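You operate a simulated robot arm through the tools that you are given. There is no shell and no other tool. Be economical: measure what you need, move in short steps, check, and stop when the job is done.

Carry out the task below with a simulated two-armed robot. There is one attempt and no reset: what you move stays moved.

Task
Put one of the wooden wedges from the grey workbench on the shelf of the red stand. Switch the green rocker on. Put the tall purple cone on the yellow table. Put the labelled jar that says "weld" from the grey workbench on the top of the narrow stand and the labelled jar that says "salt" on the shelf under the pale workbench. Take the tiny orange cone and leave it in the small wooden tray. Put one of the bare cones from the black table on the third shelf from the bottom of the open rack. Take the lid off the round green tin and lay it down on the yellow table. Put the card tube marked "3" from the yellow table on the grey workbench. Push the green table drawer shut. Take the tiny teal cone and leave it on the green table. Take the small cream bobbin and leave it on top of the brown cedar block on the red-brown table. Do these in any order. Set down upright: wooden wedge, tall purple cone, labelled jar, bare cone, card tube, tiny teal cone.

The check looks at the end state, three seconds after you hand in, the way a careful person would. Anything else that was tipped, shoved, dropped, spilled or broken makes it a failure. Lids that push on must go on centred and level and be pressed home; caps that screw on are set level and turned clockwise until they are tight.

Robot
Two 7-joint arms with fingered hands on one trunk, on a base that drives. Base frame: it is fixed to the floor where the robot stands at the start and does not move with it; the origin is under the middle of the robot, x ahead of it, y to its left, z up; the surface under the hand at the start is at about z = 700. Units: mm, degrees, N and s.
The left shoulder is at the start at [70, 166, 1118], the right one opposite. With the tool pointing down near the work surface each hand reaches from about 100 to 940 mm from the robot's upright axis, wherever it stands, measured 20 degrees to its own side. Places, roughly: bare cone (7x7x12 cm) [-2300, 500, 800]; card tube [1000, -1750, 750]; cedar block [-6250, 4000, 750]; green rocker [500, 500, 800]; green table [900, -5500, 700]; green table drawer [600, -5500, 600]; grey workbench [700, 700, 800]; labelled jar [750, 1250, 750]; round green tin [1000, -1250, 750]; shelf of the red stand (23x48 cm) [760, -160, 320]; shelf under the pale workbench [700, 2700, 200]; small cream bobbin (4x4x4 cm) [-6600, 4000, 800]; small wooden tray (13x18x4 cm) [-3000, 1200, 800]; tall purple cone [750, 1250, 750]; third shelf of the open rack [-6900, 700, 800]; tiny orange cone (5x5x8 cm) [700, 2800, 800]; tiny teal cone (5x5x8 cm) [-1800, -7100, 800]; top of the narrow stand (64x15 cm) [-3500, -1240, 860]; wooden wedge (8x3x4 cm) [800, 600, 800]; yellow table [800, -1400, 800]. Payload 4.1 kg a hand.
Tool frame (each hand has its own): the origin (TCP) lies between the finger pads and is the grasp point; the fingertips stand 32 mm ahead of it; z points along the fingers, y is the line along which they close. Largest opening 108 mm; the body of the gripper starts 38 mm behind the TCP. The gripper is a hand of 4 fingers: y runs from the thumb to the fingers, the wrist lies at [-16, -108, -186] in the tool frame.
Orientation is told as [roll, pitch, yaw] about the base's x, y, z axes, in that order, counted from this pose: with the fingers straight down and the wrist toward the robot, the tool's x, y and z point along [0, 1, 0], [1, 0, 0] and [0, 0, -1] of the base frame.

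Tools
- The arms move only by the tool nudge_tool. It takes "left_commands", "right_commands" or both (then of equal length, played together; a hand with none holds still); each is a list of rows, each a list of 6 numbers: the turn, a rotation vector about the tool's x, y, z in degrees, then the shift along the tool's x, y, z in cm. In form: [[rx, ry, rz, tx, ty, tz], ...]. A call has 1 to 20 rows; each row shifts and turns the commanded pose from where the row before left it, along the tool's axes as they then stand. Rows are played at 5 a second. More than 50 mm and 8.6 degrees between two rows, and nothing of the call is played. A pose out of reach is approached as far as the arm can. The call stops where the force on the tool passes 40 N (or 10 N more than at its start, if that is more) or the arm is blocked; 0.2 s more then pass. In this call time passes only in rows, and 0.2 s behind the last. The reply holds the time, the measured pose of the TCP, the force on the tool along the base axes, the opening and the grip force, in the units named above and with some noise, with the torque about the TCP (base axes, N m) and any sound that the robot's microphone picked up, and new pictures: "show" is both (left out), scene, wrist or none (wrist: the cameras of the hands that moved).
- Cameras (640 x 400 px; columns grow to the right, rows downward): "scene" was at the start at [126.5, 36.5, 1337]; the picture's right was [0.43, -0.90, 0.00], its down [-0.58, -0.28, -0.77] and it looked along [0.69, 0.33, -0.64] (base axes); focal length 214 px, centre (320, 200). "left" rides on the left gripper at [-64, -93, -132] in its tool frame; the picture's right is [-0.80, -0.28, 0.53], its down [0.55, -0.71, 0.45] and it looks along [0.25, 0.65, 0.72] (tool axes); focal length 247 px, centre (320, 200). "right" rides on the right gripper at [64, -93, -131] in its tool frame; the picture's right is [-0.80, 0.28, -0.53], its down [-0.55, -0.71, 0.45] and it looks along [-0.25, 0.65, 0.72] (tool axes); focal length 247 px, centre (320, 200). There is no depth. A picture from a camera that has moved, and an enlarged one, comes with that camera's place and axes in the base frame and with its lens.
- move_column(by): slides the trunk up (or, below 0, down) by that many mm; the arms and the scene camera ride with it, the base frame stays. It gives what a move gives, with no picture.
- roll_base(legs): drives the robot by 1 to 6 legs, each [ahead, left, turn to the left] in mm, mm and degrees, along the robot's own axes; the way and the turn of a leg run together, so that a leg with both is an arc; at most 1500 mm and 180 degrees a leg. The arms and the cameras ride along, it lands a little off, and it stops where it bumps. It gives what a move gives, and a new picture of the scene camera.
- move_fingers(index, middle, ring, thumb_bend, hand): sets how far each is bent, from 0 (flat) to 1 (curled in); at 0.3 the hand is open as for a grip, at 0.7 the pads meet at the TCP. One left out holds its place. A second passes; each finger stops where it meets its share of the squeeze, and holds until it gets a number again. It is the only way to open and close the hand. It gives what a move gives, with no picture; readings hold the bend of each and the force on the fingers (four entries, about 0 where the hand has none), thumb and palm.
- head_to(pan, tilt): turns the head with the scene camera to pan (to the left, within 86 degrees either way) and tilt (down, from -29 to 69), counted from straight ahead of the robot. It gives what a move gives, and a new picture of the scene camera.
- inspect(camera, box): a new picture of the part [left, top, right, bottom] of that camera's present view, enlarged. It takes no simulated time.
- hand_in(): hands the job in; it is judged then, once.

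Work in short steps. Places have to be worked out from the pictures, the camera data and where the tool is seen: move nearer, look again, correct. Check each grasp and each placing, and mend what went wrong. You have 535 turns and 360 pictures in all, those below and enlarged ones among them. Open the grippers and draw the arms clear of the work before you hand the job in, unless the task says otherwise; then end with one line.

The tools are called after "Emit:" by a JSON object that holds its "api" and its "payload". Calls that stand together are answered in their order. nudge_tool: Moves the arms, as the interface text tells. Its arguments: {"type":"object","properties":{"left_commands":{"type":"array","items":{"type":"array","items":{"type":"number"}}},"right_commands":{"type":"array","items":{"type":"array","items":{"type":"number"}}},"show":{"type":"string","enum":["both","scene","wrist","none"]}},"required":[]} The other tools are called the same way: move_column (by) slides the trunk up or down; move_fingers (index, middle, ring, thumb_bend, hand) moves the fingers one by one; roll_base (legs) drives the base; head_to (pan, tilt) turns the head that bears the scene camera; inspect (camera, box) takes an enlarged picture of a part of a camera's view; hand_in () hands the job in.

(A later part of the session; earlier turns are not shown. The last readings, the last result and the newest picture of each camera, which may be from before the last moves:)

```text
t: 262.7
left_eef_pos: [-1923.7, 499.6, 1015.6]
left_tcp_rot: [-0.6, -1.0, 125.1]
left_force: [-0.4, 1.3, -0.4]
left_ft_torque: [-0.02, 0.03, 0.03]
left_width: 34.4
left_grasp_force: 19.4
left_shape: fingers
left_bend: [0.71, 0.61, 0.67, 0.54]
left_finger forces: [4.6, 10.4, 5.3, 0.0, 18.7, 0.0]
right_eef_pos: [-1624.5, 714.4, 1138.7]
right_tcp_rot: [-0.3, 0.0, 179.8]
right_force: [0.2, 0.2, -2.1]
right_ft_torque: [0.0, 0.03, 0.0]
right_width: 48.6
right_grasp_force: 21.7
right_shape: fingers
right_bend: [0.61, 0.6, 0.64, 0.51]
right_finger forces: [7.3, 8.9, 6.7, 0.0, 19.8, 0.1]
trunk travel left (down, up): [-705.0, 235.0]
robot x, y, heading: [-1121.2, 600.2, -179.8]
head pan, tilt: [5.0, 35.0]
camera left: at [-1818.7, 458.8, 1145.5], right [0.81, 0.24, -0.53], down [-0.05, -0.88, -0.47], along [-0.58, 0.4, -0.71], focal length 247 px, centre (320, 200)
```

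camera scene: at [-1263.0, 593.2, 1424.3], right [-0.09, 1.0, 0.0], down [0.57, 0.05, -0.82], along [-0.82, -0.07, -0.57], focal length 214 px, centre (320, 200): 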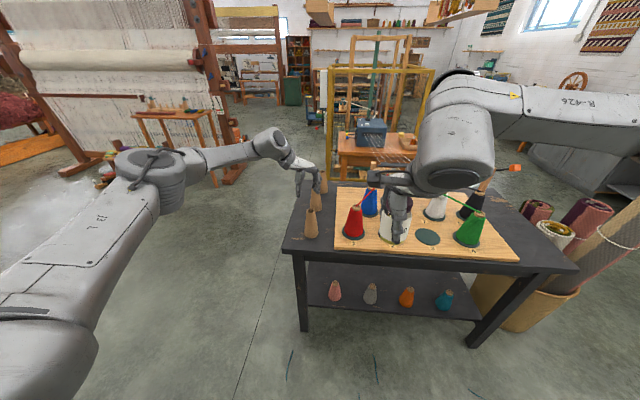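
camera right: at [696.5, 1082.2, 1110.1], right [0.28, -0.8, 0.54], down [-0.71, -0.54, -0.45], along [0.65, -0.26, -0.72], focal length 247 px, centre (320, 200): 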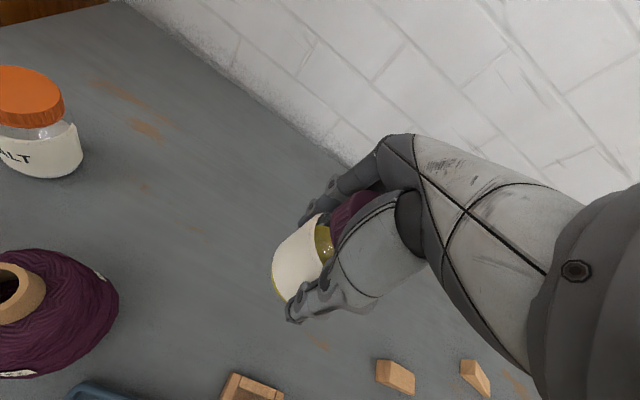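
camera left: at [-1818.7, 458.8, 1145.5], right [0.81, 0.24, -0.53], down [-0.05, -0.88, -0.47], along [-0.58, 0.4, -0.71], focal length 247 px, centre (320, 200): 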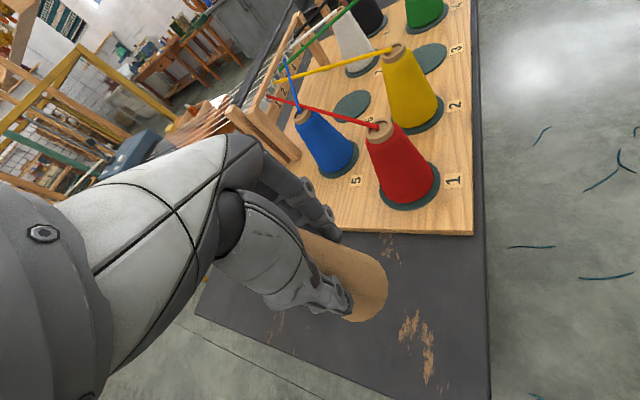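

Cone held. Now toward the narrow stand at [-3500, -1240]; I drive south and look.

Emit:
{"api": "roll_base", "payload": {"legs": [[0, 1400, 0]]}}

Emit:
{"api": "head_to", "payload": {"pan": 5, "tilt": 22}}

```text
t: 269.7
left_eef_pos: [-1923.9, -888.5, 1014.2]
left_tcp_rot: [-0.6, -1.0, 124.7]
left_force: [0.7, -0.1, -0.7]
left_ft_torque: [0.0, 0.02, -0.03]
left_width: 34.6
left_grasp_force: 19.4
left_shape: fingers
left_bend: [0.71, 0.61, 0.67, 0.54]
left_finger forces: [4.6, 10.4, 5.4, 0.0, 18.7, 0.1]
right_eef_pos: [-1623.6, -674.3, 1139.4]
right_tcp_rot: [-0.3, 0.0, 179.4]
right_force: [-1.3, 0.6, -2.1]
right_ft_torque: [0.0, 0.01, 0.01]
right_width: 48.5
right_grasp_force: 22.0
right_shape: fingers
right_bend: [0.61, 0.6, 0.64, 0.51]
right_finger forces: [7.2, 8.8, 6.7, 0.0, 19.8, 0.1]
trunk travel left (down, up): [-705.0, 235.0]
robot x, y, heading: [-1122.8, -790.0, 180.1]
head pan, tilt: [5.0, 35.0]
camera scene: at [-1261.6, -797.1, 1424.4], right [-0.09, 1.0, 0.0], down [0.57, 0.05, -0.82], along [-0.82, -0.07, -0.57], focal length 214 px, centre (320, 200)
```

scene: 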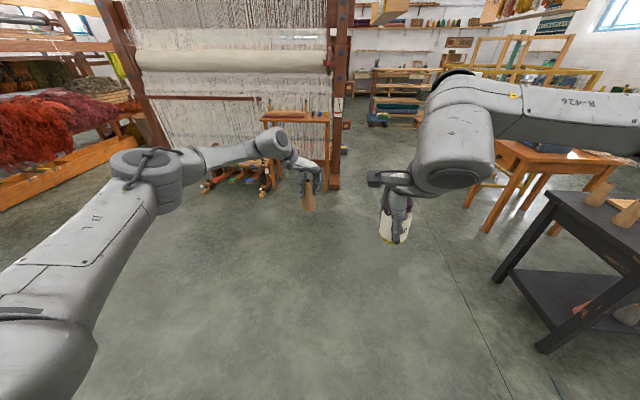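

```text
t: 270.4
left_eef_pos: [-1925.8, -887.4, 1013.6]
left_tcp_rot: [-0.6, -1.1, 124.7]
left_force: [-0.2, 0.0, -0.7]
left_ft_torque: [-0.02, 0.0, -0.01]
left_width: 34.6
left_grasp_force: 19.9
left_shape: fingers
left_bend: [0.71, 0.61, 0.67, 0.54]
left_finger forces: [4.6, 10.4, 5.4, 0.0, 18.6, 0.0]
right_eef_pos: [-1623.3, -674.7, 1139.1]
right_tcp_rot: [-0.3, 0.0, 179.5]
right_force: [0.2, -0.2, -1.5]
right_ft_torque: [0.01, 0.0, 0.04]
right_width: 48.3
right_grasp_force: 21.9
right_shape: fingers
right_bend: [0.61, 0.6, 0.64, 0.51]
right_finger forces: [7.2, 8.7, 6.6, 0.1, 19.9, 0.0]
trunk travel left (down, up): [-705.0, 235.0]
robot x, y, heading: [-1119.8, -791.8, 180.0]
head pan, tilt: [5.0, 22.0]
camera scene: at [-1266.3, -797.6, 1444.9], right [-0.09, 1.0, 0.0], down [0.37, 0.03, -0.93], along [-0.92, -0.08, -0.38], focal length 214 px, centre (320, 200)
```

scene: 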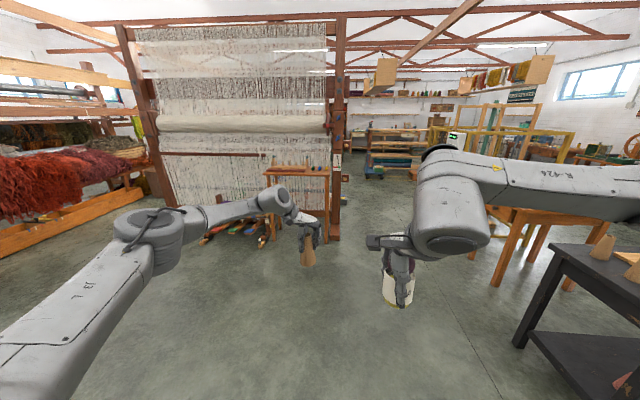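

Emit:
{"api": "inspect", "payload": {"camera": "scene", "box": [240, 140, 350, 250]}}

```text
3.64 times, centred on (295, 195) of scene
camera zoom: at [-1266.3, -797.6, 1444.9], right [-0.09, 1.0, 0.0], down [0.37, 0.03, -0.93], along [-0.92, -0.08, -0.38], focal length 780 px, centre (411, 218)
```

zoom: 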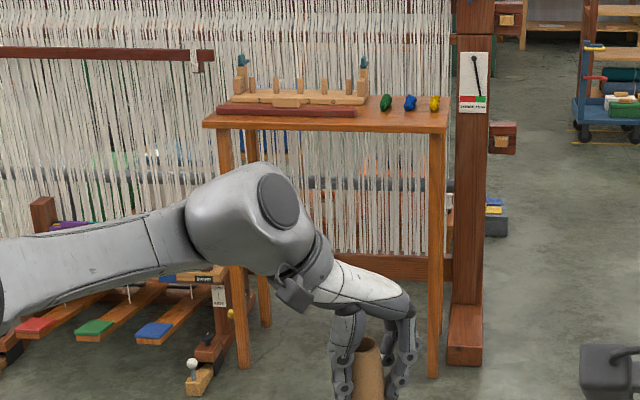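

The stand's right part holds three small bobbins; I go closer (facing it) to see the free space.

Emit:
{"api": "roll_base", "payload": {"legs": [[700, 0, 0], [550, 250, 0]]}}

Emit:
{"api": "head_to", "payload": {"pan": 0, "tilt": 30}}

Emit:
{"api": "inspect", "payload": {"camera": "scene", "box": [230, 100, 470, 250]}}

```text
t: 277.3
left_eef_pos: [-3176.7, -1146.0, 1014.2]
left_tcp_rot: [-0.7, -1.1, 125.1]
left_force: [0.7, -0.6, -0.6]
left_ft_torque: [-0.04, 0.01, -0.01]
left_width: 34.5
left_grasp_force: 19.2
left_shape: fingers
left_bend: [0.71, 0.61, 0.67, 0.54]
left_finger forces: [4.6, 10.4, 5.5, 0.1, 18.8, 0.0]
right_eef_pos: [-2877.8, -929.7, 1141.4]
right_tcp_rot: [-0.2, 0.0, 179.8]
right_force: [-0.5, 0.6, -2.1]
right_ft_torque: [0.02, 0.03, 0.03]
right_width: 48.4
right_grasp_force: 20.7
right_shape: fingers
right_bend: [0.61, 0.6, 0.64, 0.51]
right_finger forces: [7.2, 8.7, 6.8, 0.1, 19.8, 0.0]
trunk travel left (down, up): [-705.0, 235.0]
robot x, y, heading: [-2377.0, -1043.2, -179.6]
head pan, tilt: [5.0, 22.0]
camera scene: at [-2519.3, -1050.6, 1445.0], right [-0.09, 1.0, 0.0], down [0.37, 0.03, -0.93], along [-0.92, -0.09, -0.37], focal length 214 px, centre (320, 200)
```

scene: 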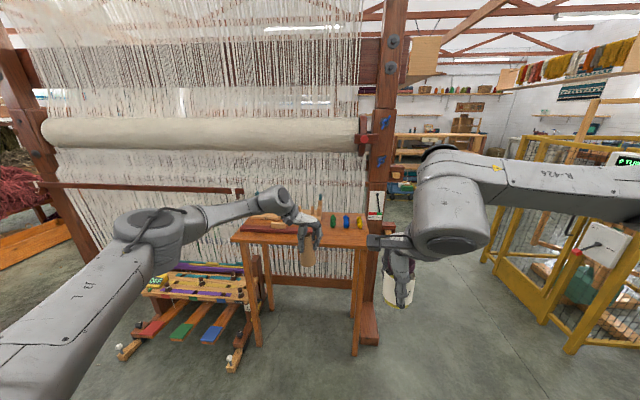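

```text
t: 278.0
left_eef_pos: [-3178.2, -1147.3, 1013.9]
left_tcp_rot: [-0.7, -1.0, 125.1]
left_force: [0.1, 1.0, -0.5]
left_ft_torque: [0.02, 0.01, 0.0]
left_width: 34.5
left_grasp_force: 19.5
left_shape: fingers
left_bend: [0.71, 0.61, 0.67, 0.54]
left_finger forces: [4.6, 10.4, 5.4, 0.1, 18.8, 0.0]
right_eef_pos: [-2876.7, -931.5, 1139.9]
right_tcp_rot: [-0.3, 0.1, 179.9]
right_force: [-1.4, -0.9, -2.0]
right_ft_torque: [0.0, -0.02, -0.01]
right_width: 48.6
right_grasp_force: 21.6
right_shape: fingers
right_bend: [0.61, 0.6, 0.64, 0.51]
right_finger forces: [7.2, 8.8, 6.7, 0.1, 19.8, 0.0]
trunk travel left (down, up): [-705.0, 235.0]
robot x, y, heading: [-2379.1, -1040.3, -179.9]
head pan, tilt: [0.0, 30.0]
camera scene: at [-2517.9, -1042.7, 1432.2], right [-0.01, 1.0, 0.0], down [0.5, 0.0, -0.87], along [-0.87, -0.01, -0.5], focal length 214 px, centre (320, 200)
```

scene: 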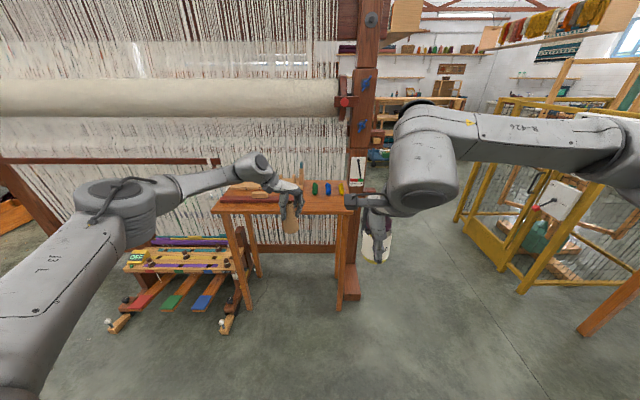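

```text
2.67 times, centred on (350, 175) of scene
camera zoom: at [-2517.9, -1042.7, 1432.2], right [-0.01, 1.0, 0.0], down [0.5, 0.0, -0.87], along [-0.87, -0.01, -0.5], focal length 572 px, centre (240, 267)
```

zoom: 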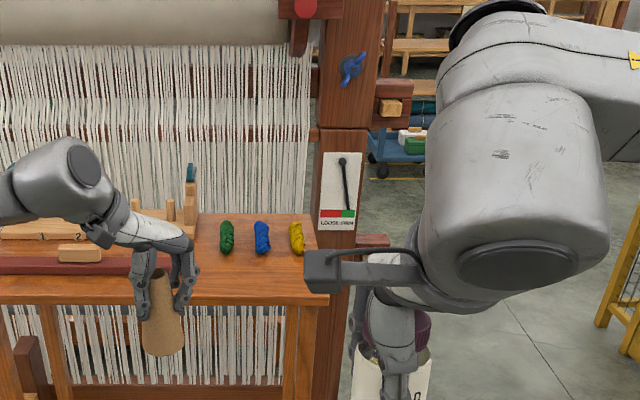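

Free front strip on the stand: x −3430…−3560; I'll place WELD near (-3490, -1045). First I retract the left hand with the cone, and turn the right hand so that it closes along y (yaw −70).

Emit:
{"api": "nudge_tool", "payload": {"left_commands": [[0, 0, 0, -2.8, -3.2, 0], [0, 0, 0, -2.8, -3.2, 0], [0, 0, 0, -2.8, -3.2, 0], [0, 0, 0, -2.8, -3.2, 0], [0, 0, 0, -2.8, -3.2, 0], [0, 0, 0, -2.8, -3.2, 0], [0, 0, 0, 0, 0, 0], [0, 0, 0, 0, 0, 0], [0, 0, 0, 0, 0, 0]], "right_commands": [[0, 0, 7.8, 0, 0, 0], [0, 0, 7.8, 0, 0, 0], [0, 0, 7.8, 0, 0, 0], [0, 0, 7.8, 0, 0, 0], [0, 0, 7.8, 0, 0, 0], [0, 0, 7.8, 0, 0, 0], [0, 0, 7.8, 0, 0, 0], [0, 0, 7.8, 0, 0, 0], [0, 0, 7.8, 0, 0, 0]], "show": "none"}}

```text
t: 280.0
left_eef_pos: [-2928.4, -1207.0, 1012.3]
left_tcp_rot: [-0.5, -1.1, 125.2]
left_force: [-0.6, 0.8, 0.6]
left_ft_torque: [0.02, 0.02, -0.05]
left_width: 34.4
left_grasp_force: 19.3
left_shape: fingers
left_bend: [0.71, 0.61, 0.67, 0.54]
left_finger forces: [4.3, 10.3, 5.8, 0.1, 18.5, 0.0]
right_eef_pos: [-2877.9, -931.2, 1139.4]
right_tcp_rot: [0.0, -0.3, 109.5]
right_force: [-1.1, -0.2, -1.7]
right_ft_torque: [-0.05, -0.01, 0.01]
right_width: 48.2
right_grasp_force: 21.2
right_shape: fingers
right_bend: [0.61, 0.6, 0.64, 0.51]
right_finger forces: [7.2, 8.7, 6.7, 0.0, 19.8, 0.1]
trunk travel left (down, up): [-705.0, 235.0]
robot x, y, heading: [-2373.5, -1045.9, -179.6]
head pan, tilt: [0.0, 30.0]
```

Emit:
{"api": "nudge_tool", "payload": {"right_commands": [[0, 0, 0, 4.03, 1.47, 1.8], [0, 0, 0, 4.03, 1.47, 1.8], [0, 0, 0, 4.03, 1.47, 1.8], [0, 0, 0, 4.03, 1.47, 1.8], [0, 0, 0, 4.03, 1.47, 1.8], [0, 0, 0, 4.03, 1.47, 1.8], [0, 0, 0, 4.03, 1.47, 1.8]], "show": "none"}}

Emit:
{"api": "roll_base", "payload": {"legs": [[0, 115, 0], [230, 0, 0]]}}

Emit:
{"api": "inspect", "payload": {"camera": "right", "box": [0, 0, 640, 400]}}

```text
t: 281.6
left_eef_pos: [-2931.3, -1208.5, 1012.5]
left_tcp_rot: [-0.7, -1.1, 125.0]
left_force: [-0.5, -0.7, -1.0]
left_ft_torque: [0.02, 0.0, -0.01]
left_width: 34.3
left_grasp_force: 19.2
left_shape: fingers
left_bend: [0.71, 0.61, 0.67, 0.54]
left_finger forces: [4.2, 10.2, 5.7, 0.1, 18.6, 0.1]
right_eef_pos: [-3178.0, -930.7, 1011.9]
right_tcp_rot: [-0.2, -0.3, 109.7]
right_force: [-0.7, -0.3, -2.2]
right_ft_torque: [0.0, 0.02, -0.03]
right_width: 48.2
right_grasp_force: 22.0
right_shape: fingers
right_bend: [0.61, 0.6, 0.64, 0.51]
right_finger forces: [7.3, 8.8, 6.6, 0.0, 19.7, 0.1]
trunk travel left (down, up): [-705.0, 235.0]
robot x, y, heading: [-2375.6, -1042.8, -179.8]
head pan, tilt: [0.0, 30.0]
```

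```text
t: 284.1
left_eef_pos: [-3160.7, -1323.3, 1013.0]
left_tcp_rot: [-0.6, -1.0, 125.1]
left_force: [-0.6, -0.3, -0.1]
left_ft_torque: [0.0, 0.02, 0.03]
left_width: 34.4
left_grasp_force: 19.3
left_shape: fingers
left_bend: [0.71, 0.61, 0.67, 0.54]
left_finger forces: [4.3, 10.2, 5.6, 0.1, 18.6, 0.0]
right_eef_pos: [-3407.9, -1046.0, 1013.9]
right_tcp_rot: [0.0, -0.4, 109.7]
right_force: [-0.1, -0.7, -2.0]
right_ft_torque: [0.01, 0.03, 0.0]
right_width: 48.2
right_grasp_force: 21.1
right_shape: fingers
right_bend: [0.61, 0.6, 0.64, 0.51]
right_finger forces: [7.2, 8.7, 6.7, 0.0, 19.9, 0.0]
trunk travel left (down, up): [-705.0, 235.0]
robot x, y, heading: [-2604.7, -1157.7, -179.9]
head pan, tilt: [0.0, 30.0]
camera scene: at [-2749.1, -1159.2, 1432.2], right [-0.01, 1.0, 0.0], down [0.5, 0.0, -0.87], along [-0.87, 0.0, -0.5], focal length 214 px, centre (320, 200)
```

scene: 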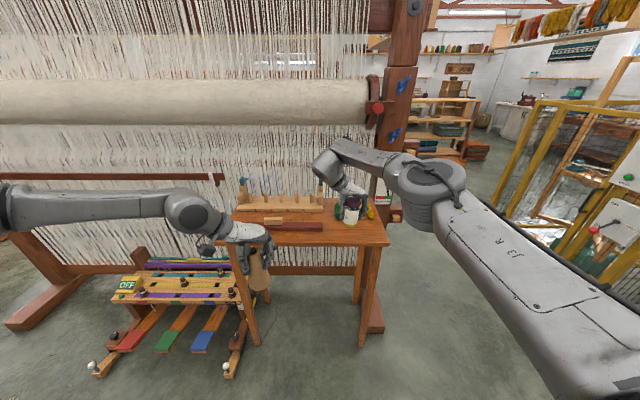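

```text
1.00 times, centred on (320, 200) of right (not enlarged: the box is as wide or as high as the picture)
camera zoom: at [-3438.6, -1157.1, 1145.4], right [0.66, 0.53, 0.54], down [0.75, -0.48, -0.45], along [0.02, 0.7, -0.71], focal length 247 px, centre (320, 200)
```

zoom: 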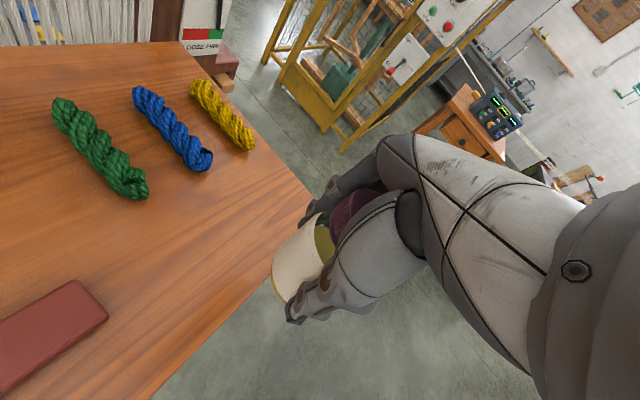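

Free spot confirmed in front of the skeins. Drive forward 80 mm and lower.

Emit:
{"api": "roll_base", "payload": {"legs": [[78, 0, 0]]}}

Emit:
{"api": "nudge_tool", "payload": {"right_commands": [[0, 0, 0, 0, 0, 3], [0, 0, 0, 0, 0, 2.5], [0, 0, 0, 0, 0, 1]], "show": "wrist"}}

```text
t: 285.2
left_eef_pos: [-3237.6, -1324.3, 1012.3]
left_tcp_rot: [-0.6, -1.0, 125.3]
left_force: [0.2, 0.3, -0.3]
left_ft_torque: [-0.01, -0.02, -0.01]
left_width: 34.3
left_grasp_force: 19.5
left_shape: fingers
left_bend: [0.71, 0.61, 0.67, 0.54]
left_finger forces: [4.3, 10.1, 5.7, 0.0, 18.6, 0.0]
right_eef_pos: [-3485.8, -1047.8, 1014.2]
right_tcp_rot: [-0.1, -0.3, 109.9]
right_force: [0.1, -0.2, -1.7]
right_ft_torque: [-0.01, 0.01, 0.01]
right_width: 48.4
right_grasp_force: 20.6
right_shape: fingers
right_bend: [0.61, 0.6, 0.64, 0.51]
right_finger forces: [7.3, 8.6, 6.6, 0.0, 19.8, 0.1]
trunk travel left (down, up): [-705.0, 235.0]
robot x, y, heading: [-2683.2, -1158.4, -179.4]
head pan, tilt: [0.0, 30.0]
camera scene: at [-2825.8, -1159.9, 1432.3], right [-0.01, 1.0, 0.0], down [0.5, 0.0, -0.87], along [-0.87, -0.01, -0.5], focal length 214 px, centre (320, 200)
```

scene: 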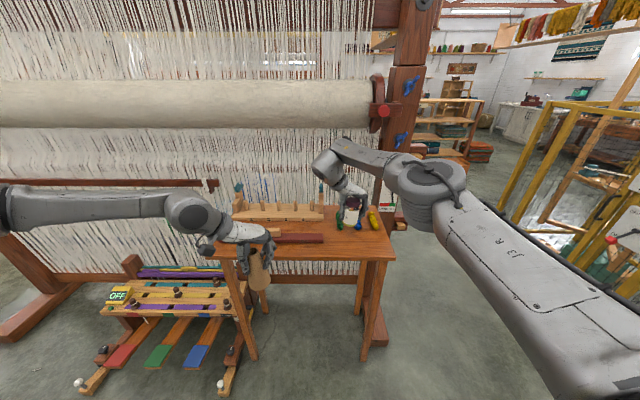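

```text
t: 286.0
left_eef_pos: [-3237.6, -1324.7, 1012.1]
left_tcp_rot: [-0.6, -1.1, 125.3]
left_force: [0.1, -0.1, -0.4]
left_ft_torque: [0.01, -0.02, -0.04]
left_width: 34.1
left_grasp_force: 19.3
left_shape: fingers
left_bend: [0.71, 0.61, 0.67, 0.54]
left_finger forces: [4.3, 10.1, 5.6, 0.0, 18.6, 0.0]
right_eef_pos: [-3486.2, -1048.7, 949.3]
right_tcp_rot: [-0.3, -0.2, 109.9]
right_force: [-0.2, -0.7, -2.3]
right_ft_torque: [0.04, 0.01, 0.02]
right_width: 48.5
right_grasp_force: 21.6
right_shape: fingers
right_bend: [0.61, 0.6, 0.64, 0.51]
right_finger forces: [7.3, 8.8, 6.7, 0.0, 19.8, 0.0]
trunk travel left (down, up): [-705.0, 235.0]
robot x, y, heading: [-2683.4, -1160.3, -179.5]
head pan, tilt: [0.0, 30.0]
camera right: at [-3515.8, -1159.3, 1080.7], right [0.65, 0.53, 0.54], down [0.76, -0.48, -0.45], along [0.02, 0.7, -0.72], focal length 247 px, centre (320, 200)
```

right: 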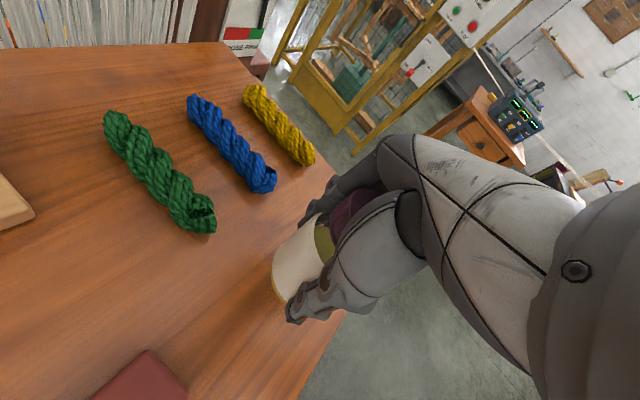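

Emit:
{"api": "nudge_tool", "payload": {"right_commands": [[0, 0, 0, 0, 0, 0.5], [0, 0, 0, 0, 0, 0.5], [0, 0, 0, 0, 0, 0.5]], "show": "none"}}

Emit:
{"api": "nudge_tool", "payload": {"right_commands": [[0, 0, 0, 0, 0, 0.3], [0, 0, 0, 0, 0, 0.3], [0, 0, 0, 0, 0, 0.3]], "show": "none"}}

Emit:
{"api": "inspect", "payload": {"camera": "scene", "box": [300, 140, 420, 260]}}

```text
t: 286.8
left_eef_pos: [-3238.5, -1324.4, 1012.8]
left_tcp_rot: [-0.5, -1.1, 125.3]
left_force: [-0.1, -0.2, -0.1]
left_ft_torque: [0.0, 0.0, 0.01]
left_width: 34.2
left_grasp_force: 19.1
left_shape: fingers
left_bend: [0.71, 0.61, 0.67, 0.54]
left_finger forces: [4.3, 10.2, 5.8, 0.0, 18.6, 0.0]
right_eef_pos: [-3485.7, -1048.3, 932.9]
right_tcp_rot: [-0.1, -0.1, 109.8]
right_force: [0.8, 0.4, -1.4]
right_ft_torque: [-0.01, 0.03, -0.01]
right_width: 48.3
right_grasp_force: 21.3
right_shape: fingers
right_bend: [0.61, 0.6, 0.64, 0.51]
right_finger forces: [7.3, 8.7, 6.8, 0.1, 19.8, 0.0]
trunk travel left (down, up): [-705.0, 235.0]
robot x, y, heading: [-2680.9, -1157.4, -179.5]
head pan, tilt: [0.0, 30.0]
```

```text
t: 287.6
left_eef_pos: [-3236.5, -1324.8, 1012.1]
left_tcp_rot: [-0.6, -1.0, 125.3]
left_force: [0.1, 0.2, -1.6]
left_ft_torque: [0.02, -0.02, 0.0]
left_width: 34.4
left_grasp_force: 19.1
left_shape: fingers
left_bend: [0.71, 0.61, 0.67, 0.54]
left_finger forces: [4.4, 10.3, 5.7, 0.0, 18.5, 0.1]
right_eef_pos: [-3484.9, -1049.3, 923.6]
right_tcp_rot: [-0.1, -0.3, 109.8]
right_force: [-0.8, -0.1, -1.8]
right_ft_torque: [0.02, 0.03, -0.01]
right_width: 48.4
right_grasp_force: 21.1
right_shape: fingers
right_bend: [0.61, 0.6, 0.64, 0.51]
right_finger forces: [7.2, 8.7, 6.8, 0.1, 19.9, 0.1]
trunk travel left (down, up): [-705.0, 235.0]
robot x, y, heading: [-2684.8, -1154.7, -179.5]
head pan, tilt: [0.0, 30.0]
```

```text
3.33 times, centred on (360, 200) of scene
camera zoom: at [-2826.4, -1160.1, 1432.2], right [-0.01, 1.0, 0.0], down [0.5, 0.0, -0.87], along [-0.87, -0.01, -0.5], focal length 715 px, centre (187, 200)
```

zoom: 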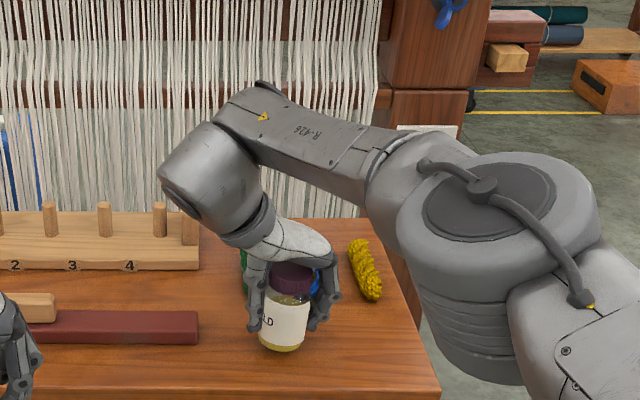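

Emit:
{"api": "nudge_tool", "payload": {"right_commands": [[0, 0, 0, 0, 0, 0.3], [0, 0, 0, 0, 0, 0.3], [0, 0, 0, 0, 0, 0.3]], "show": "none"}}

Emit:
{"api": "nudge_tool", "payload": {"right_commands": [[0, 0, 0, 0, 0, 0.3], [0, 0, 0, 0, 0, 0.3], [0, 0, 0, 0, 0, 0.3]], "show": "none"}}

Emit:
{"api": "nudge_tool", "payload": {"right_commands": [[0, 0, 0, 0, 0, 0.3], [0, 0, 0, 0, 0, 0.3]], "show": "none"}}

```text
t: 288.4
left_eef_pos: [-3235.8, -1325.1, 1013.8]
left_tcp_rot: [-0.5, -1.0, 125.4]
left_force: [-0.2, 0.8, 0.3]
left_ft_torque: [0.01, 0.01, -0.02]
left_width: 33.8
left_grasp_force: 19.1
left_shape: fingers
left_bend: [0.71, 0.61, 0.67, 0.54]
left_finger forces: [4.3, 10.2, 5.7, 0.0, 18.6, 0.0]
right_eef_pos: [-3485.1, -1048.0, 917.6]
right_tcp_rot: [0.0, -0.3, 109.7]
right_force: [0.0, 0.5, 4.0]
right_ft_torque: [0.05, 0.05, 0.04]
right_width: 48.5
right_grasp_force: 22.8
right_shape: fingers
right_bend: [0.61, 0.6, 0.64, 0.51]
right_finger forces: [7.6, 8.9, 7.0, 0.1, 20.8, 0.0]
trunk travel left (down, up): [-705.0, 235.0]
robot x, y, heading: [-2681.9, -1160.6, -179.4]
head pan, tilt: [0.0, 30.0]
```

```text
t: 289.3
left_eef_pos: [-3234.3, -1325.3, 1014.6]
left_tcp_rot: [-0.4, -1.1, 125.3]
left_force: [-0.6, 1.1, -0.2]
left_ft_torque: [-0.04, -0.04, 0.02]
left_width: 34.3
left_grasp_force: 20.0
left_shape: fingers
left_bend: [0.71, 0.61, 0.67, 0.54]
left_finger forces: [4.3, 10.1, 5.7, 0.1, 18.7, 0.0]
right_eef_pos: [-3485.3, -1047.9, 914.9]
right_tcp_rot: [0.5, -0.5, 109.6]
right_force: [7.5, -2.4, 27.4]
right_ft_torque: [0.35, -0.33, -0.14]
right_width: 48.6
right_grasp_force: 27.5
right_shape: fingers
right_bend: [0.62, 0.6, 0.64, 0.52]
right_finger forces: [7.0, 9.7, 9.4, 0.0, 28.3, 0.0]
trunk travel left (down, up): [-705.0, 235.0]
robot x, y, heading: [-2685.8, -1157.4, -179.6]
head pan, tilt: [0.0, 30.0]
stopped in row 3 (right hand): the force on the tool passed its limit at 41 N (the readings are from after the stop); the commanded pose is now the measured one
```

```text
t: 289.8
left_eef_pos: [-3234.2, -1326.5, 1014.2]
left_tcp_rot: [-0.3, -1.1, 125.2]
left_force: [-0.2, -0.4, -0.7]
left_ft_torque: [-0.02, -0.03, 0.01]
left_width: 34.4
left_grasp_force: 19.5
left_shape: fingers
left_bend: [0.71, 0.61, 0.67, 0.54]
left_finger forces: [4.3, 10.3, 5.7, 0.0, 18.6, 0.0]
right_eef_pos: [-3486.5, -1047.3, 915.1]
right_tcp_rot: [0.8, -0.7, 109.7]
right_force: [6.5, -1.5, 27.6]
right_ft_torque: [0.38, -0.37, -0.12]
right_width: 48.9
right_grasp_force: 28.1
right_shape: fingers
right_bend: [0.61, 0.6, 0.64, 0.52]
right_finger forces: [7.1, 9.9, 9.8, 0.0, 29.2, 0.1]
trunk travel left (down, up): [-705.0, 235.0]
robot x, y, heading: [-2688.7, -1158.0, -179.6]
head pan, tilt: [0.0, 30.0]
stopped in row 2 (right hand): the force on the tool passed its limit at 42 N (the readings are from after the stop); the commanded pose is now the measured one
```

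On the surface (pressing a bit). I relax 3 mm and open the right hand.

Emit:
{"api": "nudge_tool", "payload": {"right_commands": [[0, 0, 0, 0, 0, -0.25]], "show": "none"}}

Emit:
{"api": "move_fingers", "payload": {"hand": "right", "index": 0.42, "middle": 0.42, "ring": 0.42, "thumb_bend": 0.35}}

Emit:
{"api": "nudge_tool", "payload": {"right_commands": [[0, 0, 0, 0, 0, -3], [0, 0, 0, 0, 0, -4], [0, 0, 0, 0, 0, -4]], "show": "wrist"}}

```text
t: 290.2
left_eef_pos: [-3234.2, -1325.7, 1014.3]
left_tcp_rot: [-0.4, -1.3, 125.2]
left_force: [-0.1, -0.4, -0.7]
left_ft_torque: [0.02, 0.01, -0.04]
left_width: 34.1
left_grasp_force: 19.4
left_shape: fingers
left_bend: [0.71, 0.61, 0.67, 0.54]
left_finger forces: [4.2, 10.1, 5.7, 0.1, 18.6, 0.0]
right_eef_pos: [-3484.6, -1048.4, 914.9]
right_tcp_rot: [0.5, -0.6, 109.7]
right_force: [2.9, -1.7, 19.3]
right_ft_torque: [0.33, -0.12, -0.05]
right_width: 48.7
right_grasp_force: 26.8
right_shape: fingers
right_bend: [0.61, 0.6, 0.64, 0.52]
right_finger forces: [8.2, 10.1, 8.7, 0.1, 26.7, 0.0]
trunk travel left (down, up): [-705.0, 235.0]
robot x, y, heading: [-2685.3, -1156.6, -179.5]
head pan, tilt: [0.0, 30.0]
```

```text
t: 291.2
left_eef_pos: [-3237.3, -1325.9, 1013.2]
left_tcp_rot: [-0.6, -1.1, 125.2]
left_force: [0.2, -0.2, -0.6]
left_ft_torque: [0.02, 0.03, 0.02]
left_width: 34.3
left_grasp_force: 19.4
left_shape: fingers
left_bend: [0.71, 0.61, 0.67, 0.54]
left_finger forces: [4.3, 10.1, 5.8, 0.0, 18.6, 0.1]
right_eef_pos: [-3487.6, -1046.0, 912.0]
right_tcp_rot: [0.6, -0.6, 109.6]
right_force: [0.5, 0.0, -0.7]
right_ft_torque: [0.02, 0.0, 0.02]
right_width: 86.2
right_grasp_force: 0.4
right_shape: fingers
right_bend: [0.42, 0.42, 0.42, 0.35]
right_finger forces: [0.1, 0.1, 0.1, 0.0, 0.3, 0.1]
trunk travel left (down, up): [-705.0, 235.0]
robot x, y, heading: [-2680.6, -1159.8, -179.7]
head pan, tilt: [0.0, 30.0]
```

```text
t: 292.0
left_eef_pos: [-3235.7, -1325.5, 1012.1]
left_tcp_rot: [-0.4, -1.1, 125.2]
left_force: [-0.2, 0.1, 0.1]
left_ft_torque: [-0.01, -0.02, 0.03]
left_width: 34.4
left_grasp_force: 19.5
left_shape: fingers
left_bend: [0.71, 0.61, 0.67, 0.54]
left_finger forces: [4.2, 10.3, 5.7, 0.0, 18.5, 0.0]
right_eef_pos: [-3488.7, -1046.9, 1023.6]
right_tcp_rot: [0.5, -0.5, 109.7]
right_force: [-0.4, -0.2, 0.7]
right_ft_torque: [-0.03, 0.01, 0.01]
right_width: 86.0
right_grasp_force: 0.0
right_shape: fingers
right_bend: [0.42, 0.42, 0.42, 0.35]
right_finger forces: [0.1, 0.0, 0.0, 0.1, 0.0, 0.0]
trunk travel left (down, up): [-705.0, 235.0]
robot x, y, heading: [-2685.5, -1156.3, -179.3]
head pan, tilt: [0.0, 30.0]
camera right: at [-3516.8, -1157.9, 1156.3], right [0.66, 0.53, 0.53], down [0.75, -0.48, -0.46], along [0.01, 0.7, -0.71], focal length 247 px, centre (320, 200)
```

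right: 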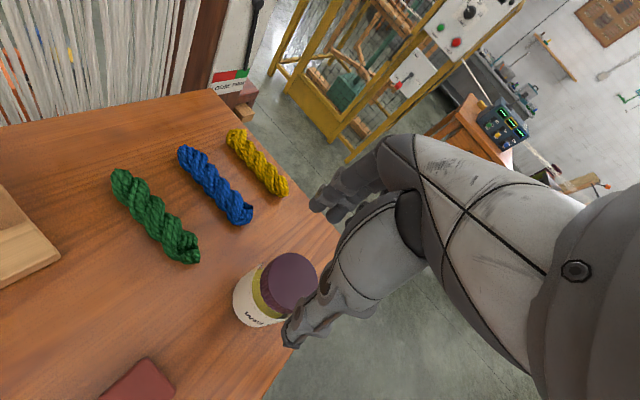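

WELD stands upright on the narrow stand. I back out and look for a path west to the open rack.

Emit:
{"api": "roll_base", "payload": {"legs": [[-450, 0, 0], [0, -850, 0]]}}

Emit:
{"api": "head_to", "payload": {"pan": 0, "tilt": 15}}

```text
t: 298.8
left_eef_pos: [-2792.1, -474.3, 1014.0]
left_tcp_rot: [-0.5, -1.1, 125.1]
left_force: [0.3, 0.1, -0.8]
left_ft_torque: [-0.01, -0.01, -0.02]
left_width: 34.4
left_grasp_force: 19.1
left_shape: fingers
left_bend: [0.71, 0.61, 0.67, 0.54]
left_finger forces: [4.3, 10.1, 5.8, 0.0, 18.5, 0.0]
right_eef_pos: [-3042.5, -194.6, 1023.2]
right_tcp_rot: [0.5, -0.7, 109.5]
right_force: [0.3, 0.6, 0.7]
right_ft_torque: [0.01, -0.02, 0.0]
right_width: 86.1
right_grasp_force: 0.1
right_shape: fingers
right_bend: [0.42, 0.42, 0.42, 0.35]
right_finger forces: [0.1, 0.1, 0.1, 0.0, 0.1, 0.0]
trunk travel left (down, up): [-705.0, 235.0]
robot x, y, heading: [-2238.8, -311.4, -180.0]
head pan, tilt: [0.0, 30.0]
camera scene: at [-2380.7, -310.3, 1432.2], right [0.0, 1.0, 0.0], down [0.5, 0.0, -0.87], along [-0.87, 0.0, -0.5], focal length 214 px, centre (320, 200)
```

scene: 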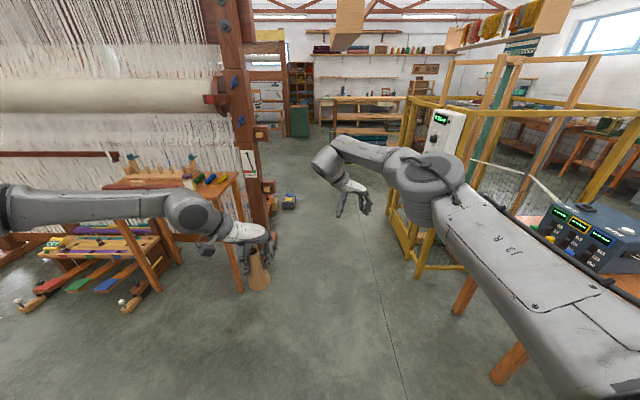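

```text
t: 299.6
left_eef_pos: [-2793.5, -472.9, 1013.5]
left_tcp_rot: [-0.6, -1.1, 125.1]
left_force: [-0.5, -0.5, 0.0]
left_ft_torque: [0.01, 0.0, 0.03]
left_width: 34.2
left_grasp_force: 19.7
left_shape: fingers
left_bend: [0.71, 0.61, 0.67, 0.54]
left_finger forces: [4.3, 10.2, 5.9, 0.0, 18.5, 0.0]
right_eef_pos: [-3043.3, -194.7, 1023.7]
right_tcp_rot: [0.5, -0.7, 109.5]
right_force: [-1.2, -0.4, 0.8]
right_ft_torque: [0.02, -0.03, 0.01]
right_width: 86.1
right_grasp_force: 0.1
right_shape: fingers
right_bend: [0.42, 0.42, 0.42, 0.35]
right_finger forces: [0.1, 0.0, 0.1, 0.0, 0.0, 0.0]
trunk travel left (down, up): [-705.0, 235.0]
robot x, y, heading: [-2240.6, -309.7, -179.9]
head pan, tilt: [0.0, 15.0]
camera scene: at [-2383.7, -310.2, 1456.3], right [0.0, 1.0, 0.0], down [0.26, 0.0, -0.97], along [-0.97, 0.0, -0.26], focal length 214 px, centre (320, 200)
```

scene: 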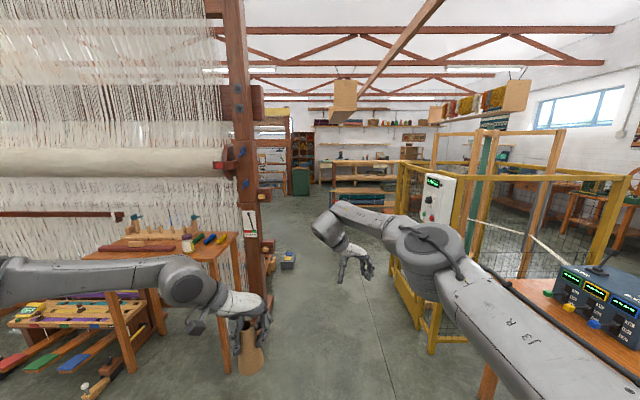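

The corridor between the loom and the warping frame is about 1.3 m wide. I centre at y≈-190 and drive west.

Emit:
{"api": "roll_base", "payload": {"legs": [[0, -110, 0], [1400, 0, 0], [1400, 0, 0]]}}

Emit:
{"api": "head_to", "payload": {"pan": -20, "tilt": 20}}

```text
t: 306.2
left_eef_pos: [-4003.2, -380.6, 1020.4]
left_tcp_rot: [0.4, -0.1, 127.8]
left_force: [-0.2, 0.6, -0.8]
left_ft_torque: [0.05, 0.01, 0.0]
left_width: 34.2
left_grasp_force: 19.5
left_shape: fingers
left_bend: [0.71, 0.62, 0.67, 0.54]
left_finger forces: [4.4, 10.2, 6.0, 0.0, 18.6, 0.1]
right_eef_pos: [-4269.6, -111.8, 1037.0]
right_tcp_rot: [1.8, 0.2, 112.1]
right_force: [-0.3, -0.3, 0.3]
right_ft_torque: [0.02, -0.01, -0.02]
right_width: 86.1
right_grasp_force: 0.0
right_shape: fingers
right_bend: [0.42, 0.42, 0.42, 0.35]
right_finger forces: [0.1, 0.1, 0.0, 0.1, 0.0, 0.1]
trunk travel left (down, up): [-705.0, 235.0]
robot x, y, heading: [-3482.2, -209.6, -177.2]
head pan, tilt: [0.0, 15.0]
stopped in leg 2: the robot was blocked; the commanded pose is now the measured one
camera scene: at [-3599.2, -186.8, 1459.7], right [-0.05, 1.0, -0.02], down [0.24, -0.01, -0.97], along [-0.97, -0.05, -0.24], focal length 214 px, centre (320, 200)
```

scene: 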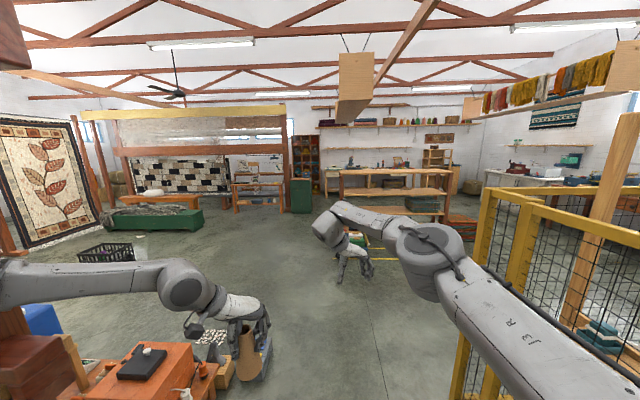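

```text
t: 307.0
left_eef_pos: [-4003.6, -379.9, 1020.7]
left_tcp_rot: [0.6, -0.2, 127.7]
left_force: [0.1, -0.8, -0.2]
left_ft_torque: [0.02, 0.0, -0.03]
left_width: 34.1
left_grasp_force: 20.0
left_shape: fingers
left_bend: [0.71, 0.62, 0.67, 0.54]
left_finger forces: [4.5, 10.1, 6.0, 0.0, 18.6, 0.0]
right_eef_pos: [-4268.0, -110.2, 1037.1]
right_tcp_rot: [2.1, 0.1, 112.0]
right_force: [0.5, 0.5, 0.0]
right_ft_torque: [-0.02, -0.02, 0.0]
right_width: 86.4
right_grasp_force: 0.1
right_shape: fingers
right_bend: [0.42, 0.42, 0.42, 0.35]
right_finger forces: [0.0, 0.0, 0.0, 0.1, 0.0, 0.0]
trunk travel left (down, up): [-705.0, 235.0]
robot x, y, heading: [-3478.5, -212.3, -177.2]
head pan, tilt: [-20.0, 20.0]
camera scene: at [-3592.3, -155.7, 1450.0], right [0.3, 0.95, -0.03], down [0.31, -0.12, -0.94], along [-0.9, 0.27, -0.33], focal length 214 px, centre (320, 200)
```

scene: 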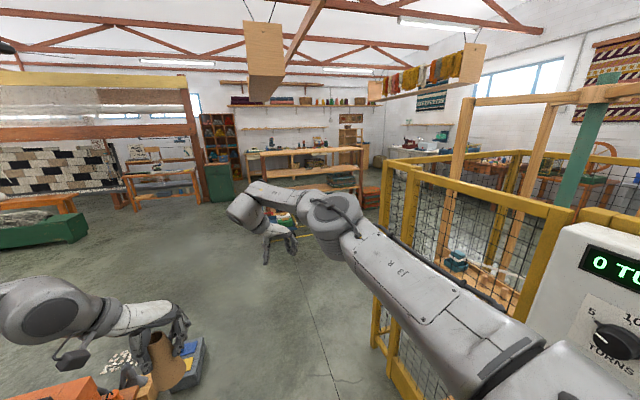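

Something blocked the robot. I look to both sides before moving again.

Emit:
{"api": "head_to", "payload": {"pan": 75, "tilt": 35}}

Emit:
{"api": "head_to", "payload": {"pan": -75, "tilt": 35}}

```text
t: 308.7
left_eef_pos: [-4002.9, -378.9, 1020.7]
left_tcp_rot: [0.5, -0.2, 127.6]
left_force: [0.6, -0.3, 0.0]
left_ft_torque: [0.01, 0.0, -0.02]
left_width: 34.4
left_grasp_force: 19.3
left_shape: fingers
left_bend: [0.71, 0.62, 0.67, 0.54]
left_finger forces: [4.3, 10.1, 5.9, 0.0, 18.6, 0.1]
right_eef_pos: [-4268.7, -110.2, 1038.8]
right_tcp_rot: [2.1, 0.1, 112.1]
right_force: [-0.8, -0.7, 0.4]
right_ft_torque: [0.01, 0.01, 0.04]
right_width: 86.3
right_grasp_force: 0.0
right_shape: fingers
right_bend: [0.42, 0.42, 0.42, 0.35]
right_finger forces: [0.0, 0.1, 0.0, 0.1, 0.0, 0.0]
trunk travel left (down, up): [-705.0, 235.0]
robot x, y, heading: [-3482.4, -208.8, -177.3]
head pan, tilt: [75.0, 35.0]
camera scene: at [-3522.8, -269.8, 1427.2], right [-0.98, 0.21, 0.02], down [0.11, 0.54, -0.83], along [-0.19, -0.81, -0.55], focal length 214 px, centre (320, 200)
```

scene: 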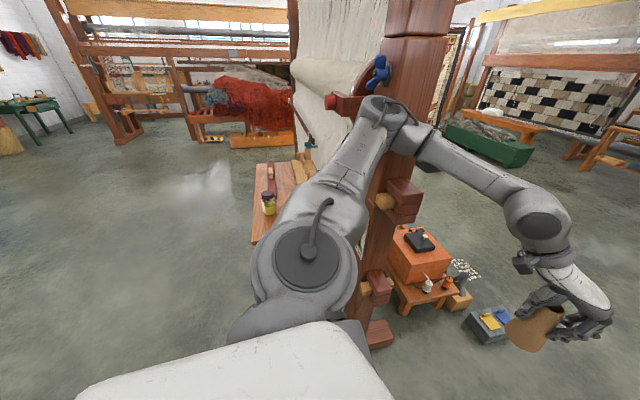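

```text
t: 311.1
left_eef_pos: [-4002.8, -380.4, 1019.5]
left_tcp_rot: [0.5, -0.2, 127.8]
left_force: [-0.3, -1.1, -1.4]
left_ft_torque: [-0.01, 0.02, -0.02]
left_width: 34.4
left_grasp_force: 19.6
left_shape: fingers
left_bend: [0.71, 0.62, 0.67, 0.54]
left_finger forces: [4.3, 10.1, 5.9, 0.1, 18.6, 0.0]
right_eef_pos: [-4269.8, -111.5, 1038.2]
right_tcp_rot: [2.0, 0.2, 111.9]
right_force: [-0.2, -0.5, 0.2]
right_ft_torque: [0.01, 0.02, -0.02]
right_width: 86.0
right_grasp_force: 0.0
right_shape: fingers
right_bend: [0.42, 0.42, 0.42, 0.35]
right_finger forces: [0.0, 0.1, 0.0, 0.1, 0.1, 0.0]
trunk travel left (down, up): [-705.0, 235.0]
robot x, y, heading: [-3478.1, -210.5, -177.2]
head pan, tilt: [-75.0, 35.0]
camera scene: at [-3530.9, -99.9, 1423.8], right [0.95, 0.3, -0.03], down [0.16, -0.56, -0.81], along [-0.26, 0.77, -0.58], focal length 214 px, centre (320, 200)
```

scene: 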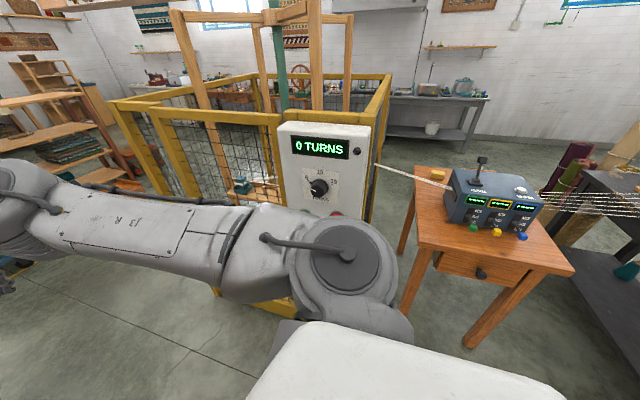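

The left elbow touched the loom post. I back off, straighten the heading, sidestep north 230 mm and go on.

Emit:
{"api": "roll_base", "payload": {"legs": [[-180, 0, 0], [0, -240, -2.8], [1000, 0, 0]]}}

```text
t: 318.8
left_eef_pos: [-4855.5, -112.2, 1005.9]
left_tcp_rot: [-1.1, -0.4, 124.3]
left_force: [-0.6, 0.4, -1.2]
left_ft_torque: [-0.02, 0.0, -0.01]
left_width: 33.6
left_grasp_force: 19.2
left_shape: fingers
left_bend: [0.71, 0.62, 0.67, 0.54]
left_finger forces: [4.5, 10.0, 6.0, 0.0, 18.6, 0.1]
right_eef_pos: [-5106.2, 171.6, 1024.7]
right_tcp_rot: [0.5, -0.6, 108.7]
right_force: [1.0, 0.1, 0.4]
right_ft_torque: [0.02, -0.01, 0.01]
right_width: 86.2
right_grasp_force: 0.1
right_shape: fingers
right_bend: [0.42, 0.42, 0.42, 0.35]
right_finger forces: [0.0, 0.1, 0.0, 0.0, 0.1, 0.0]
trunk travel left (down, up): [-705.0, 235.0]
robot x, y, heading: [-4304.1, 48.8, 179.4]
head pan, tilt: [-75.0, 35.0]
camera scene: at [-4377.0, 131.4, 1424.5], right [0.97, 0.25, 0.0], down [0.14, -0.56, -0.82], along [-0.2, 0.79, -0.57], focal length 214 px, centre (320, 200)
```

scene: 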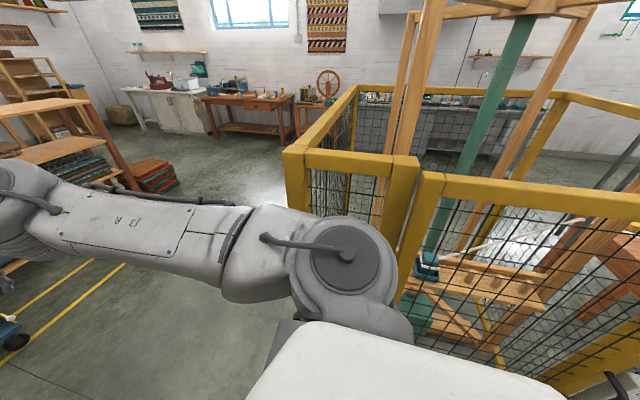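

Passed. Let me look ahead at the rack.

Emit:
{"api": "head_to", "payload": {"pan": -20, "tilt": 20}}

```text
t: 320.0
left_eef_pos: [-4856.0, -113.2, 1005.9]
left_tcp_rot: [-1.2, -0.3, 124.3]
left_force: [1.0, 0.1, 0.0]
left_ft_torque: [0.01, -0.01, 0.01]
left_width: 34.0
left_grasp_force: 19.6
left_shape: fingers
left_bend: [0.71, 0.62, 0.67, 0.54]
left_finger forces: [4.4, 9.9, 6.1, 0.0, 18.5, 0.1]
right_eef_pos: [-5105.4, 172.3, 1024.8]
right_tcp_rot: [0.5, -0.6, 108.6]
right_force: [0.0, 0.6, -1.1]
right_ft_torque: [0.01, -0.02, 0.02]
right_width: 86.3
right_grasp_force: 0.1
right_shape: fingers
right_bend: [0.42, 0.42, 0.42, 0.35]
right_finger forces: [0.0, 0.0, 0.0, 0.0, 0.0, 0.0]
trunk travel left (down, up): [-705.0, 235.0]
robot x, y, heading: [-4305.3, 47.0, 179.3]
head pan, tilt: [-20.0, 20.0]
camera scene: at [-4442.5, 79.0, 1448.2], right [0.35, 0.94, 0.0], down [0.32, -0.12, -0.94], along [-0.88, 0.33, -0.34], focal length 214 px, centre (320, 200)
```

scene: 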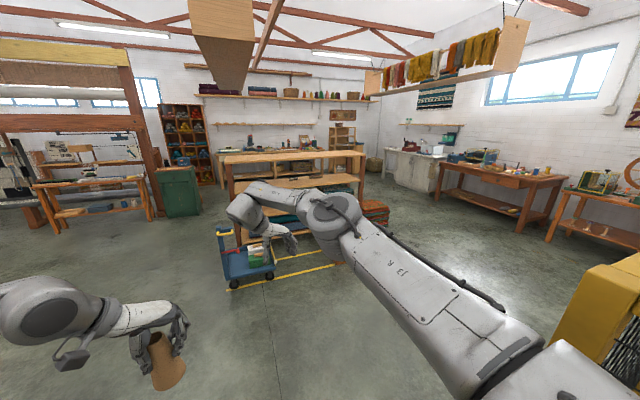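

Emit:
{"api": "inspect", "payload": {"camera": "scene", "box": [200, 130, 400, 280]}}

```text
2.67 times, centred on (300, 205) of scene
camera zoom: at [-4442.5, 79.0, 1448.2], right [0.35, 0.94, 0.0], down [0.32, -0.12, -0.94], along [-0.88, 0.33, -0.34], focal length 572 px, centre (373, 187)
```

zoom: 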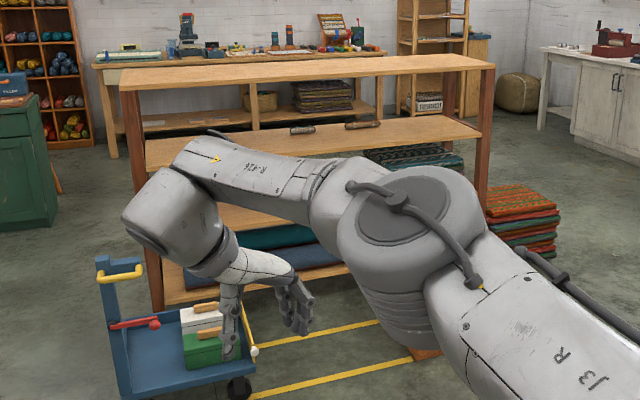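

Rack: boards at about z 170, ~480, ~782 (third, two shuttles on it) and ~1080 (top); front at x≈-6700, y −60…1490. The third shelf has only ~250 mm headroom, so I'll set the cone on the rack's top edge first and regrasp it with a horizontal hand. Drive in front of the right half.

Emit:
{"api": "roll_base", "payload": {"legs": [[950, 0, 0.6], [0, -1100, 0]]}}

Emit:
{"api": "head_to", "payload": {"pan": 5, "tilt": 25}}

```text
t: 330.2
left_eef_pos: [-5781.4, 1004.6, 1005.5]
left_tcp_rot: [-1.1, -0.4, 124.5]
left_force: [-1.4, -0.4, -0.5]
left_ft_torque: [-0.02, 0.0, 0.0]
left_width: 34.4
left_grasp_force: 19.8
left_shape: fingers
left_bend: [0.71, 0.62, 0.67, 0.54]
left_finger forces: [4.4, 10.0, 6.0, 0.0, 18.5, 0.0]
right_eef_pos: [-6030.0, 1288.2, 1023.7]
right_tcp_rot: [0.5, -0.6, 109.0]
right_force: [-0.7, -0.6, -0.5]
right_ft_torque: [-0.02, 0.04, 0.02]
right_width: 86.2
right_grasp_force: 0.0
right_shape: fingers
right_bend: [0.42, 0.42, 0.42, 0.35]
right_finger forces: [0.0, 0.1, 0.1, 0.0, 0.0, 0.1]
trunk travel left (down, up): [-705.0, 235.0]
robot x, y, heading: [-5229.3, 1163.6, 179.8]
head pan, tilt: [-20.0, 20.0]
camera scene: at [-5367.5, 1197.8, 1448.3], right [0.35, 0.94, 0.0], down [0.32, -0.12, -0.94], along [-0.88, 0.33, -0.34], focal length 214 px, centre (320, 200)
```

scene: 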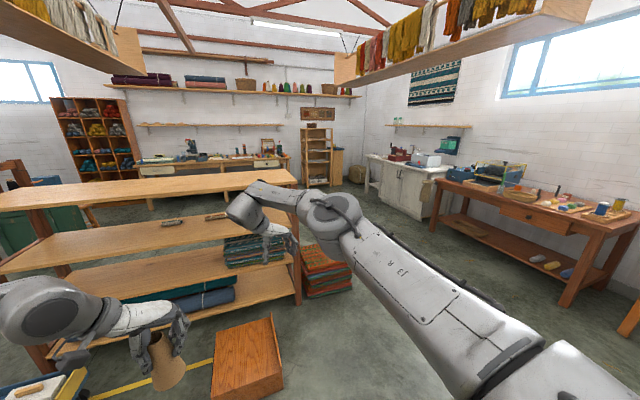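

```text
t: 331.1
left_eef_pos: [-5781.1, 1004.7, 1004.9]
left_tcp_rot: [-1.3, -0.5, 124.6]
left_force: [-0.3, -0.5, -1.0]
left_ft_torque: [0.0, -0.01, -0.01]
left_width: 34.2
left_grasp_force: 19.4
left_shape: fingers
left_bend: [0.71, 0.62, 0.67, 0.54]
left_finger forces: [4.4, 10.0, 5.9, 0.0, 18.5, 0.0]
right_eef_pos: [-6030.9, 1288.3, 1024.3]
right_tcp_rot: [0.4, -0.6, 108.9]
right_force: [0.1, 0.2, 0.5]
right_ft_torque: [-0.02, 0.0, -0.01]
right_width: 86.2
right_grasp_force: 0.0
right_shape: fingers
right_bend: [0.42, 0.42, 0.42, 0.35]
right_finger forces: [0.1, 0.1, 0.0, 0.0, 0.0, 0.1]
trunk travel left (down, up): [-705.0, 235.0]
robot x, y, heading: [-5229.3, 1165.0, 179.8]
head pan, tilt: [5.0, 25.0]
camera scene: at [-5372.0, 1157.9, 1440.2], right [-0.08, 1.0, 0.0], down [0.42, 0.03, -0.91], along [-0.9, -0.07, -0.42], focal length 214 px, centre (320, 200)
```

scene: 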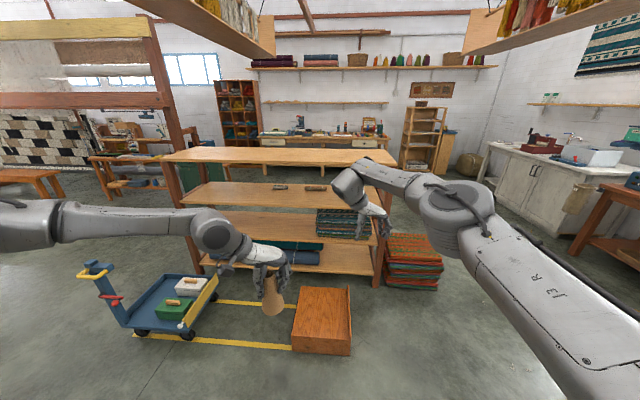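

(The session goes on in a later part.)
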